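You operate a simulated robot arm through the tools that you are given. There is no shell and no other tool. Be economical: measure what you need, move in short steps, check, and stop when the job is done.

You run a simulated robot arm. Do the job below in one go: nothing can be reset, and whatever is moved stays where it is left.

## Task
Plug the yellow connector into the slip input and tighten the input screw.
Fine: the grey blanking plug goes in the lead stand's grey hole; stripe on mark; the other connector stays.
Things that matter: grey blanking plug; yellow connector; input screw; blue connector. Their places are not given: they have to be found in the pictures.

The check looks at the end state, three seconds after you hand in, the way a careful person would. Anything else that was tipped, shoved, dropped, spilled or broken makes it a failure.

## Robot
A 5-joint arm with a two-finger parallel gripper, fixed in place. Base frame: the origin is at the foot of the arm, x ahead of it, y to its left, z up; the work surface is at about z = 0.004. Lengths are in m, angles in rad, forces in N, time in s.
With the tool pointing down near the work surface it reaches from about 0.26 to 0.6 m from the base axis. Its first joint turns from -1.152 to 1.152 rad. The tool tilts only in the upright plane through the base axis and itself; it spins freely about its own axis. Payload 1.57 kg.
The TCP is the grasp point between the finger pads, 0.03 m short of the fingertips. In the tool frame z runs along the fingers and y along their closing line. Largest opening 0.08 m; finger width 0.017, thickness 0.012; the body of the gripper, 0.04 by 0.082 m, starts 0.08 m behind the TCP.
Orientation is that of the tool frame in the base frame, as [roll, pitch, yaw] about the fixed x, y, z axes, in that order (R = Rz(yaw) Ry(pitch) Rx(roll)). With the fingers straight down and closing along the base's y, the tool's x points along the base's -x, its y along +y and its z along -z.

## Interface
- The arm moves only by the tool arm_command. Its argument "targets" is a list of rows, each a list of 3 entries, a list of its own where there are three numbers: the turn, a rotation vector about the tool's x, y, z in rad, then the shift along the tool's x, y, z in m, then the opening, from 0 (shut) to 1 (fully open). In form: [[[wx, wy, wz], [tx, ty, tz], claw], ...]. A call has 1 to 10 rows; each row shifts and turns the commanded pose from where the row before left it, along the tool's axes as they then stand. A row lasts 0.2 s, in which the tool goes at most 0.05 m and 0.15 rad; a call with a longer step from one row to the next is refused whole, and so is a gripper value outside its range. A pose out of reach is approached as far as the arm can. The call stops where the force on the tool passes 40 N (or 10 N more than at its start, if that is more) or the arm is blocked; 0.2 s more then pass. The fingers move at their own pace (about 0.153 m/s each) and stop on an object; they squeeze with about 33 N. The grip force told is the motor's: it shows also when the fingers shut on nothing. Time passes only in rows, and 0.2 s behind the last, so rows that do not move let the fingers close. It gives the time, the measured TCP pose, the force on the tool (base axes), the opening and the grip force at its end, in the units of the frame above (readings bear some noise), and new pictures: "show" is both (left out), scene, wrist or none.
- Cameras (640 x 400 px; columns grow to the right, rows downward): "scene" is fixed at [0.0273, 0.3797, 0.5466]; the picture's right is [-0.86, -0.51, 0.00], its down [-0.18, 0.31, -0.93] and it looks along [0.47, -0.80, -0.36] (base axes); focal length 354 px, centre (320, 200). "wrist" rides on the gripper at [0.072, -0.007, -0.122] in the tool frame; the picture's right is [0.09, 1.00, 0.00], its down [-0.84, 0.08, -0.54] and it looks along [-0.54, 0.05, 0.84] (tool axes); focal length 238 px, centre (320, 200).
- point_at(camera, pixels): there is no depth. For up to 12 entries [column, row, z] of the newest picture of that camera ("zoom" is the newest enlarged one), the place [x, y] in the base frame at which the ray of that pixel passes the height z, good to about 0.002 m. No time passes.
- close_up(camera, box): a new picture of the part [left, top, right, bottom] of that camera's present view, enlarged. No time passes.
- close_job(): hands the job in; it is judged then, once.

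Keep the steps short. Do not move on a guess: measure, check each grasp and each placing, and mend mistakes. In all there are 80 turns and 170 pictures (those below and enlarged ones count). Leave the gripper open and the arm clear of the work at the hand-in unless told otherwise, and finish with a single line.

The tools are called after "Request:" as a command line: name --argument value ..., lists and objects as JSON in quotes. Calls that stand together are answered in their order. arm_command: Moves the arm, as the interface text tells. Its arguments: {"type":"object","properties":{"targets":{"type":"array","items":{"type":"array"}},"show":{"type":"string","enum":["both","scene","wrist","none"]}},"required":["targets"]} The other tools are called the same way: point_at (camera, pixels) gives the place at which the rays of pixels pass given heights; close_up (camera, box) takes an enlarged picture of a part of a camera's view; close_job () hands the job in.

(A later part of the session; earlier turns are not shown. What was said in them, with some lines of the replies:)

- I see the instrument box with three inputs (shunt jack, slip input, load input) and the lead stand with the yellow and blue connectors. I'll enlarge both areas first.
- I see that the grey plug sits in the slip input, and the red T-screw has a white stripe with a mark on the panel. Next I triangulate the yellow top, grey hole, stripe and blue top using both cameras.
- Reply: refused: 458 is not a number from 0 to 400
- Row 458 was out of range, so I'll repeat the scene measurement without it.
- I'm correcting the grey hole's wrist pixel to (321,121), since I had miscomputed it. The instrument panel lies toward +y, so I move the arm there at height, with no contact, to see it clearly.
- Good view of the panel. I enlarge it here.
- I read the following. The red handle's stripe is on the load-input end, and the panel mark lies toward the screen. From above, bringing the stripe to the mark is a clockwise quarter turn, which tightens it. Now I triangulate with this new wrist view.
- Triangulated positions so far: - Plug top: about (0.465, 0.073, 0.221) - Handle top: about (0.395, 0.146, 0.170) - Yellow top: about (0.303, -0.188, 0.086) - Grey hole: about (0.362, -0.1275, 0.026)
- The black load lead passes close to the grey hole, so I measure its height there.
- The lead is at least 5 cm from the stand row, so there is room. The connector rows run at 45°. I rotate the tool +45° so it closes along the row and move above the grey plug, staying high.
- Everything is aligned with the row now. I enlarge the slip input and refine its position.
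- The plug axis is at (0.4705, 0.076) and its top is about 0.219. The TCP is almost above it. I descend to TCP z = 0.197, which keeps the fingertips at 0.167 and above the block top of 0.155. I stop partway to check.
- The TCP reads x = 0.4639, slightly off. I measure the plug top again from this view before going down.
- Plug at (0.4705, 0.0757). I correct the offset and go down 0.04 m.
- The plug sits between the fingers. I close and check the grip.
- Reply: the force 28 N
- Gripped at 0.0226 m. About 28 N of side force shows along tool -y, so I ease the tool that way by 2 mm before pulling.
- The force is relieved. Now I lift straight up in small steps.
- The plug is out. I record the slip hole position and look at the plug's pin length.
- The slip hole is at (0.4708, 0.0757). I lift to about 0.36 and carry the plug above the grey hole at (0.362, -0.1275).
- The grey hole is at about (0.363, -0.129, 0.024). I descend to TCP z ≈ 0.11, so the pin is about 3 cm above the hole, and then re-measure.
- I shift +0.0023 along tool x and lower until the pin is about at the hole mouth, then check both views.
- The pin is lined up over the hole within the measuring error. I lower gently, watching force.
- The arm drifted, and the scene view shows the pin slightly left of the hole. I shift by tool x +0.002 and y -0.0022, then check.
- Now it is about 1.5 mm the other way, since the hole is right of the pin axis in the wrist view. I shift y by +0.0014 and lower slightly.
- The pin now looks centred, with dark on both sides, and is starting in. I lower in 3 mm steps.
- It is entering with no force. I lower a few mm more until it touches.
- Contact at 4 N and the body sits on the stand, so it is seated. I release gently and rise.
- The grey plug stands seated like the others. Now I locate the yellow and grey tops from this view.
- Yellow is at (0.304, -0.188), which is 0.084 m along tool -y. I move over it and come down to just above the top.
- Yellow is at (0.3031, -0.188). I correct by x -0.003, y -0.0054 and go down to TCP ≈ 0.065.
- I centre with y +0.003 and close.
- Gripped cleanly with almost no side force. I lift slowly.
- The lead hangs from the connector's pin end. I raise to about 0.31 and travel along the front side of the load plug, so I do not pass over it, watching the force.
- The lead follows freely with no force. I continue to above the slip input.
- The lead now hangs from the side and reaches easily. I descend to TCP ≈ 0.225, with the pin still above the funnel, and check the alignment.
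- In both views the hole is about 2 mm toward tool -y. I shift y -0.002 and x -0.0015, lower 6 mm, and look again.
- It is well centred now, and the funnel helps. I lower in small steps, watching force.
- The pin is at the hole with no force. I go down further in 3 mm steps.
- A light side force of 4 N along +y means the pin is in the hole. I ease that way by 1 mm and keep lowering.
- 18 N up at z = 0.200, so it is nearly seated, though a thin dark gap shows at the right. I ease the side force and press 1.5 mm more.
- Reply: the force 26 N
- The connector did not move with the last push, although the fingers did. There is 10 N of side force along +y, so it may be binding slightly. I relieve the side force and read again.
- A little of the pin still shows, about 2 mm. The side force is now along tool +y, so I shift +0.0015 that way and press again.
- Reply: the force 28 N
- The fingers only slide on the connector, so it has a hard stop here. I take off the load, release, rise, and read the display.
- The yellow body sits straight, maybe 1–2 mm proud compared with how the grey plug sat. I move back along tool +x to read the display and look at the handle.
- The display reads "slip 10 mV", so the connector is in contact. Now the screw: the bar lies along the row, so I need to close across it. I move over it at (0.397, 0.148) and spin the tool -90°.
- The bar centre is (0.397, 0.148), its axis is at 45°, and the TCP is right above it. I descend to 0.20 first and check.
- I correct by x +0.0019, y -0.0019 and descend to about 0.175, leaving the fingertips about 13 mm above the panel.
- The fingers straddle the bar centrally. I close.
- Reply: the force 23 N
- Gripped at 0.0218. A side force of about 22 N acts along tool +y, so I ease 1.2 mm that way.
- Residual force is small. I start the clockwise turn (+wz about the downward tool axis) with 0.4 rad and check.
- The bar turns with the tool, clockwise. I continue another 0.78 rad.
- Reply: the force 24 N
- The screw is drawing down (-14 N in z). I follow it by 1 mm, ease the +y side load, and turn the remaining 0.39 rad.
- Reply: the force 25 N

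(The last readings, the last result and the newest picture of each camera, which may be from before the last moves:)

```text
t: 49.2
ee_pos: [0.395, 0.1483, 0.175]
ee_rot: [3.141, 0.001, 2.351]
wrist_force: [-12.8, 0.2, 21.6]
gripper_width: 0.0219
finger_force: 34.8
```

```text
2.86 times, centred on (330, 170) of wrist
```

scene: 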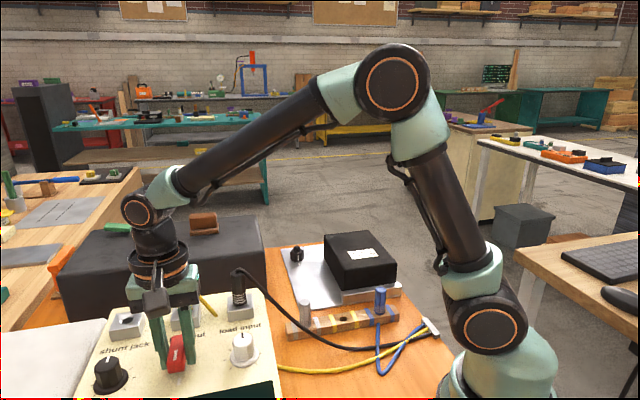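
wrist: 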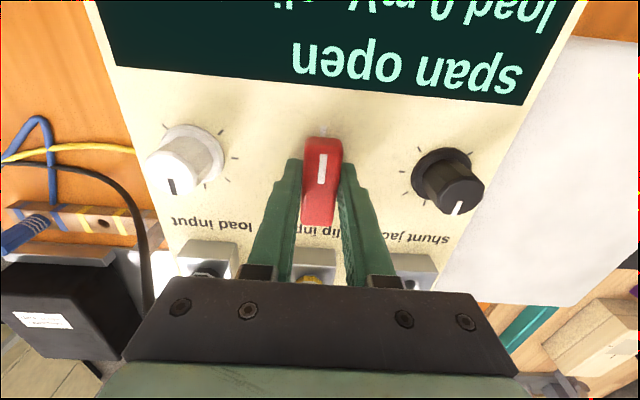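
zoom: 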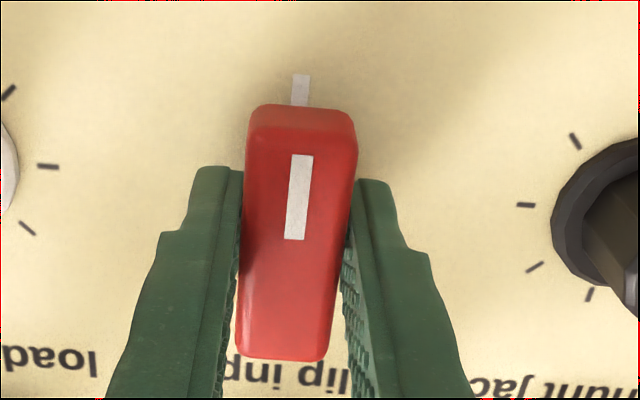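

The stripe now points at the mark after a turn of 90.2°. I unload the vertical force, open, and rise straight up.

Request:
arm_command --targets '[[[0, 0, 0], [0.0004, -0.0004, -0.0012], 0], [[0, 0, 0], [0, 0, 0], 0], [[0, 0, 0], [0, 0, 0], 0.3], [[0, 0, 0], [0, 0, 0], 0.6], [[0, 0, 0], [0, 0, -0.03], 0.6], [[0, 0, 0], [0, 0, -0.04], 0.6], [[0, 0, 0], [0, 0, -0.05], 0.6], [[0, 0, 0], [0.03, 0, -0.04], 0.6], [[0, 0, 0], [0.03, 0, 0], 0.6], [[0, 0, 0], [0, 0, 0], 0.6]]'

Request:
close_up --camera "scene" --box '[130, 265, 230, 390]'

Request:
close_up --camera "wrist" --box '[220, 60, 420, 250]'

```text
t: 51.4
ee_pos: [0.3512, 0.1929, 0.3352]
ee_rot: [3.142, 0.0, 2.354]
wrist_force: [0.6, 0.1, 0.1]
gripper_width: 0.048
finger_force: 0.1
```

scene: 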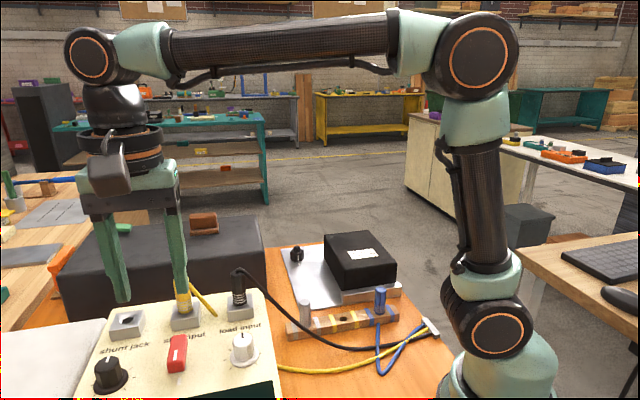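
wrist: 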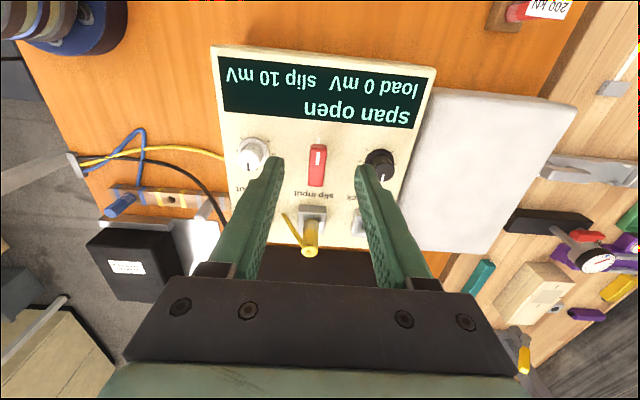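

```text
3.20 times, centred on (180, 328) of scene
```

zoom: 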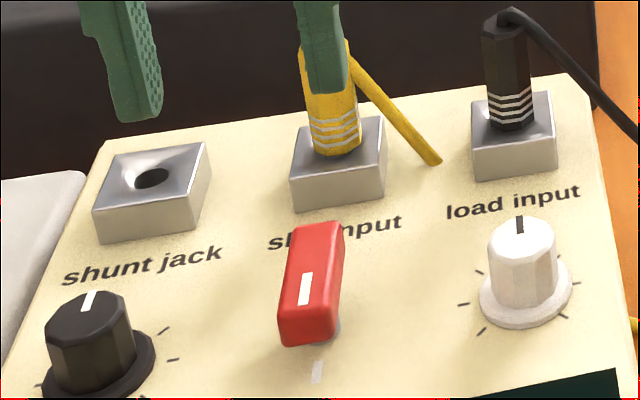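

```text
2.11 times, centred on (320, 155) of wrist
```

zoom: 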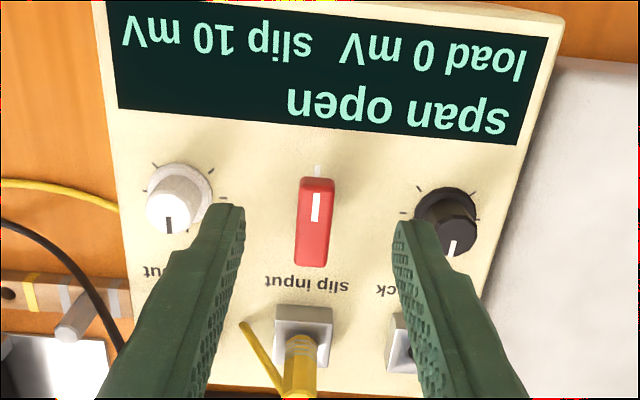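

The stripe is on the mark and the display shows slip 10 mV. I raise the arm and move it clear, then inspect the yellow connector's seating without obstruction.

Request:
arm_command --targets '[[[0, 0, 0], [0, 0, -0.04], 0.8], [[0, 0, 0], [-0.025, -0.042, 0], 1], [[0, 0, 0], [-0.025, -0.042, 0], 1], [[0, 0, 0], [-0.025, -0.042, 0], 1], [[0, 0, 0], [-0.025, -0.042, 0], 1], [[0, 0, 0], [0, 0, 0], 1]]'

Request:
close_up --camera "scene" --box '[161, 270, 209, 320]'

Request:
close_up --camera "scene" --box '[130, 265, 230, 390]'

Request:
close_up --camera "scene" --box '[280, 280, 440, 390]'

```text
t: 52.8
ee_pos: [0.3041, 0.0028, 0.3707]
ee_rot: [3.141, 0.0, 2.356]
wrist_force: [0.3, 0.7, 0.1]
gripper_width: 0.0799
finger_force: 0.1
```

scene: 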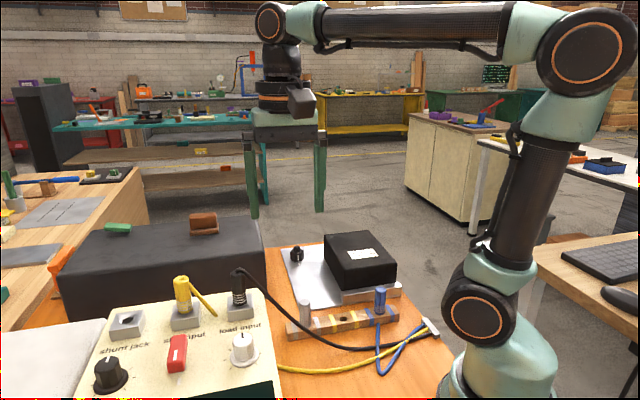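
wrist: 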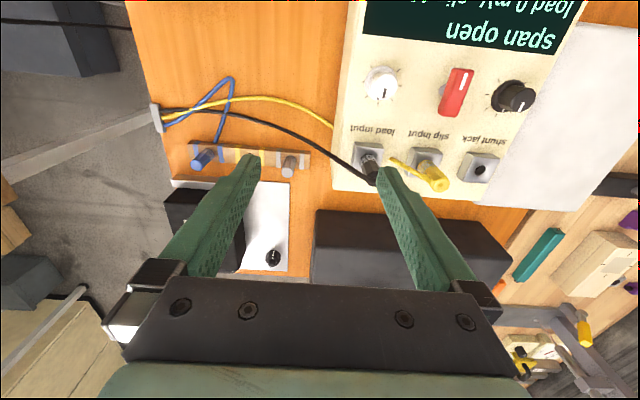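

```text
8.00 times, centred on (185, 295) of scene
```

zoom: 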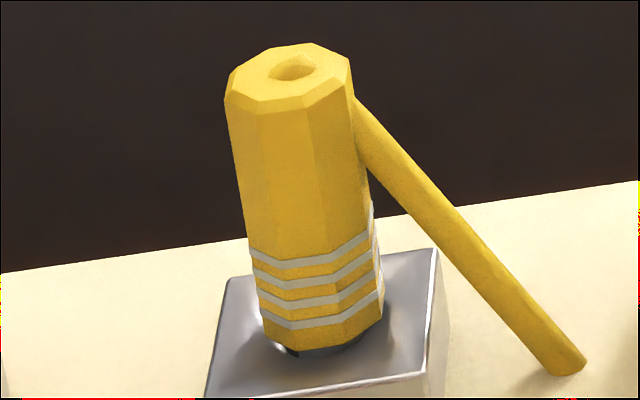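

```text
3.20 times, centred on (180, 328) of scene
```

zoom: 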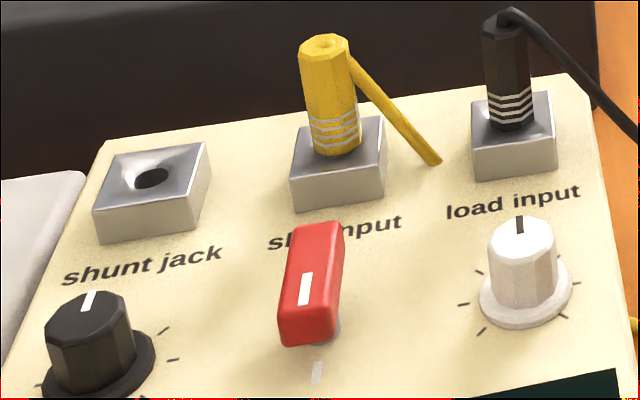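

```text
3.64 times, centred on (360, 335) of scene
```

zoom: 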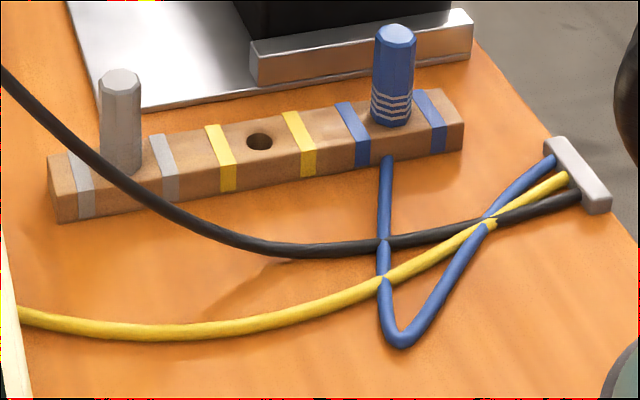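

The yellow connector is straight, but a sliver of pin (about 1–2 mm) still shows. I'll try a gentle press from above with closed fingers. First I go above it.

Request:
arm_command --targets '[[[0, 0, 0], [-0.0166, 0.0423, 0], 0], [[0, 0, 0], [-0.0166, 0.0423, 0], 0], [[0, 0, 0], [-0.0166, 0.0423, 0], 0], [[0, 0, 0], [-0.0166, 0.0423, 0], 0], [[0, 0, 0], [0, 0, 0.05], 0], [[0, 0, 0], [0, 0, 0.045], 0], [[0, 0, 0], [0, 0, 0], 0]]'

Request:
close_up --camera "scene" --box '[145, 230, 225, 325]'

```text
t: 54.4
ee_pos: [0.4709, 0.0724, 0.2797]
ee_rot: [3.139, 0.0, 2.355]
wrist_force: [0.6, 0.0, 0.9]
gripper_width: 0.0
finger_force: 21.1
```

scene: 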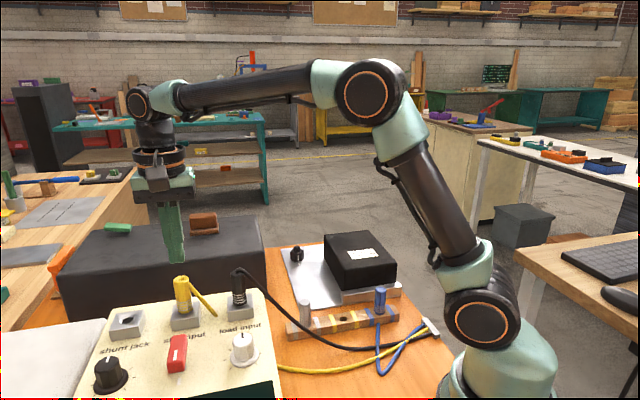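
wrist: 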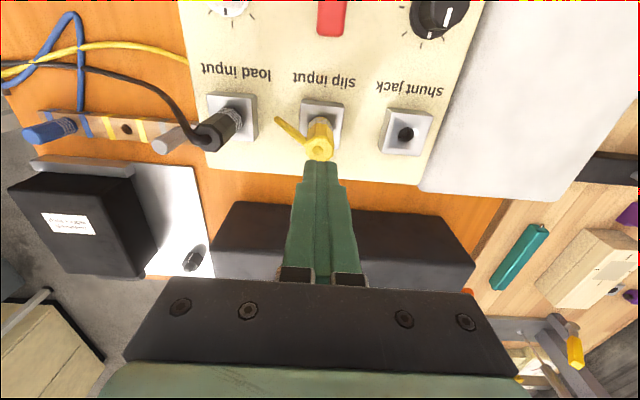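

```text
4.21 times, centred on (185, 278) of scene
```

zoom: 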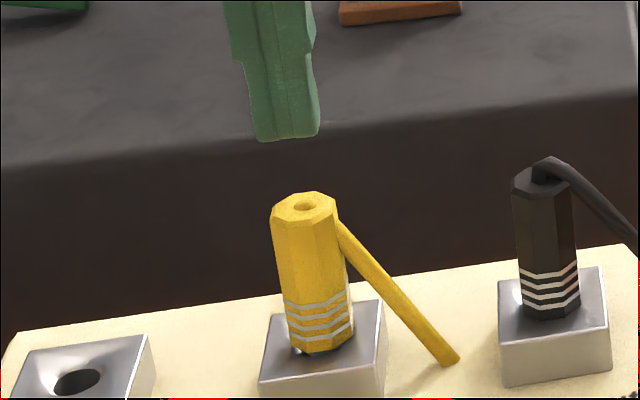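

I centre by +0.002 in x and y, then descend slowly until contact. The call stops itself on force.

Request:
arm_command --targets '[[[0, 0, 0], [0.0022, 0.0018, 0.008], 0], [[0, 0, 0], [0, 0, 0.008], 0], [[0, 0, 0], [0, 0, 0.005], 0], [[0, 0, 0], [0, 0, 0.003], 0], [[0, 0, 0], [0, 0, 0.002], 0], [[0, 0, 0], [0, 0, 0], 0]]' --show "none"

Request:
close_up --camera "scene" --box '[145, 230, 225, 325]'

```text
t: 55.8
ee_pos: [0.471, 0.0774, 0.255]
ee_rot: [-3.141, 0.0, 2.354]
wrist_force: [0.9, 0.1, -0.3]
gripper_width: 0.0
finger_force: 20.9
```

```text
4.21 times, centred on (185, 278) of scene
```

zoom: 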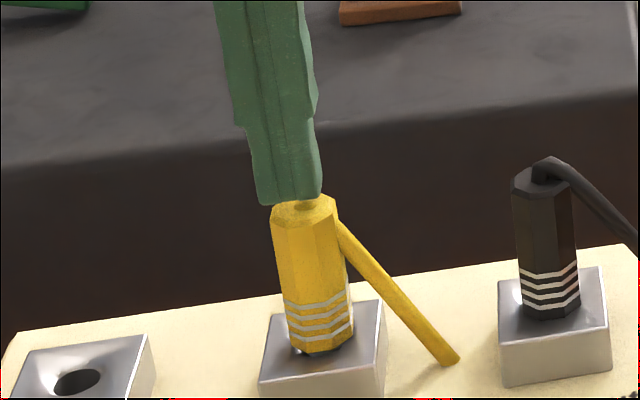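

Just above the top and centred. I press on in 1 mm steps.

Request:
arm_command --targets '[[[0, 0, 0], [0, 0, 0.0015], 0], [[0, 0, 0], [0, 0, 0.0015], 0], [[0, 0, 0], [0, 0, 0.0015], 0], [[0, 0, 0], [0, 0, 0.001], 0], [[0, 0, 0], [0, 0, 0.001], 0], [[0, 0, 0], [0, 0, 0], 0]]' --show "none"

Request:
close_up --camera "scene" --box '[145, 230, 225, 325]'

```text
t: 57.2
ee_pos: [0.4702, 0.0776, 0.2492]
ee_rot: [-3.141, 0.003, 2.356]
wrist_force: [-7.3, 2.0, 14.8]
gripper_width: 0.0003
finger_force: 21.6
```

```text
4.21 times, centred on (185, 278) of scene
```

zoom: 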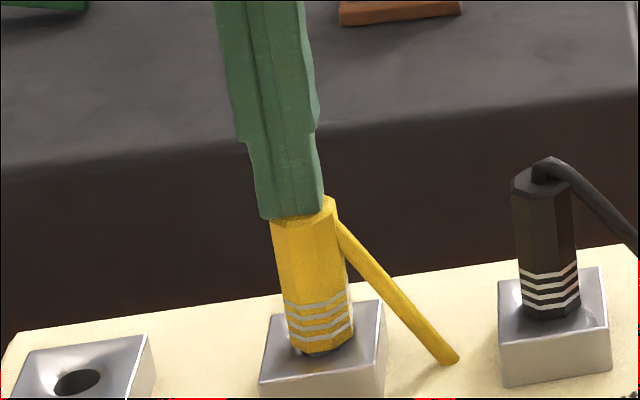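

Contact at top z ≈ 0.219, which equals where the grey plug's top was. One more millimetre of press confirms whether it is at its stop.

Request:
arm_command --targets '[[[0, 0, 0], [0, 0, 0.001], 0], [[0, 0, 0], [0, 0, 0.0006], 0], [[0, 0, 0], [0, 0, 0], 0]]' --show "none"

Request:
close_up --camera "scene" --box '[145, 230, 225, 325]'

```text
t: 58.0
ee_pos: [0.4698, 0.0757, 0.2485]
ee_rot: [3.135, 0.005, 2.353]
wrist_force: [-10.0, -5.1, 37.7]
gripper_width: 0.0
finger_force: 20.8
```

```text
4.21 times, centred on (185, 278) of scene
```

zoom: 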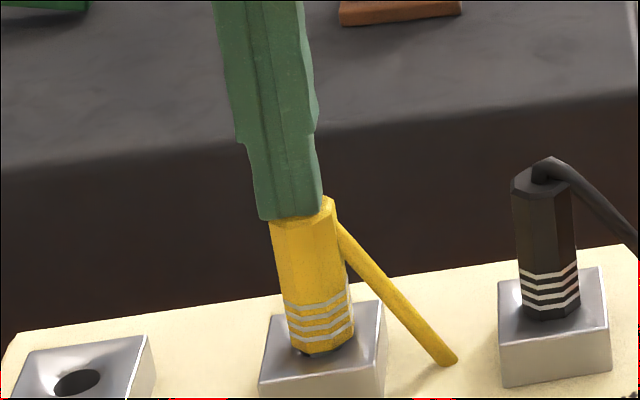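

It holds at 38 N with no movement, so the connector is at its stop. I rise straight up, move clear with the gripper open, and do the final check.

Request:
arm_command --targets '[[[0, 0, 0], [0, 0, -0.01], 0], [[0, 0, 0], [0, 0, -0.04], 0], [[0, 0, 0], [0, 0, -0.05], 0], [[0, 0, 0], [0, 0, -0.04], 0.5], [[0, 0, 0], [0.03, -0.04, 0], 1], [[0, 0, 0], [0.035, -0.035, 0], 1], [[0, 0, 0], [0.035, -0.035, 0], 1], [[0, 0, 0], [0.03, -0.03, 0], 1], [[0, 0, 0], [0, 0, 0], 1]]'

Request:
close_up --camera "scene" --box '[130, 265, 230, 390]'

Request:
close_up --camera "scene" --box '[240, 240, 450, 390]'

Request:
close_up --camera "wrist" --box '[320, 0, 600, 190]'

```text
t: 60.0
ee_pos: [0.2821, 0.0696, 0.3882]
ee_rot: [-3.141, 0.0, 2.355]
wrist_force: [-0.1, -0.4, -0.7]
gripper_width: 0.0799
finger_force: 0.0
```

scene: 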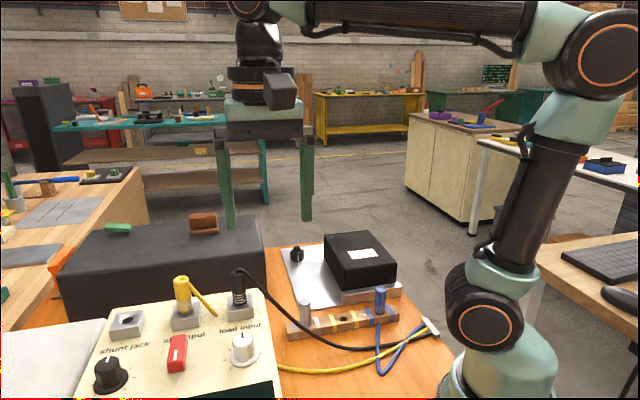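
wrist: 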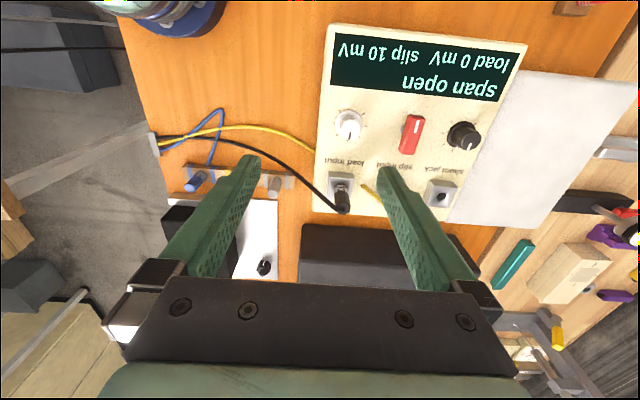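

```text
3.20 times, centred on (180, 328) of scene
```

zoom: 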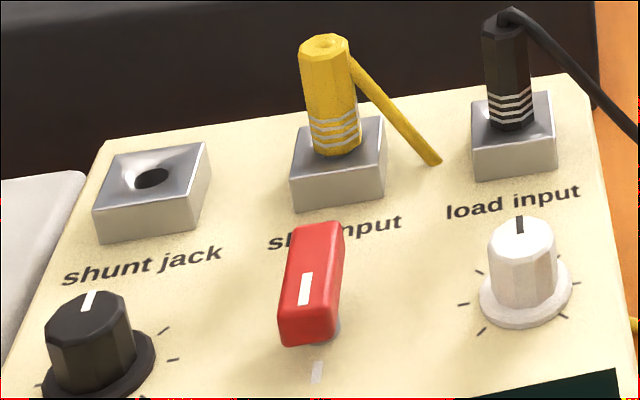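

```text
2.67 times, centred on (345, 315) of scene
```

zoom: 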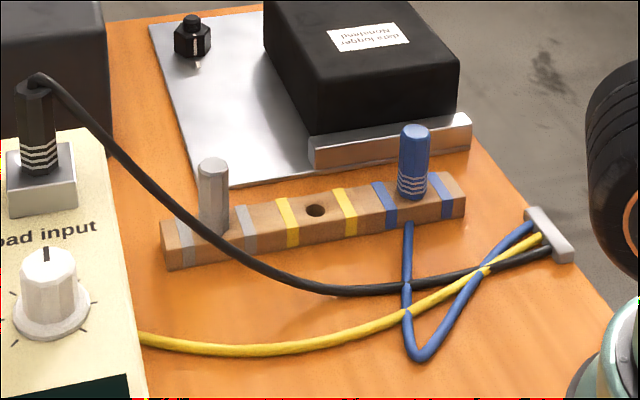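

```text
2.11 times, centred on (460, 95) of wrist
```

zoom: 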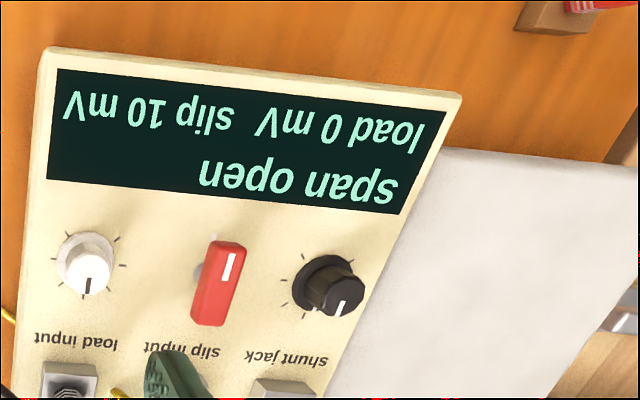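

Final check:
- **Yellow connector:** seated in the slip input, and the display reads "slip 10 mV".
- **Input screw:** stripe on the mark.
- **Grey plug:** in the grey hole of the lead stand.
- **Blue connector:** untouched.
- **Arm:** clear of the work, gripper open.

I hand in.

Request:
close_job

```text
The job is handed in.
```

The yellow connector is plugged into the slip input with the input screw tightened to its mark, the grey plug is in the stand's grey hole, the blue connector was left alone, and the job is handed in.
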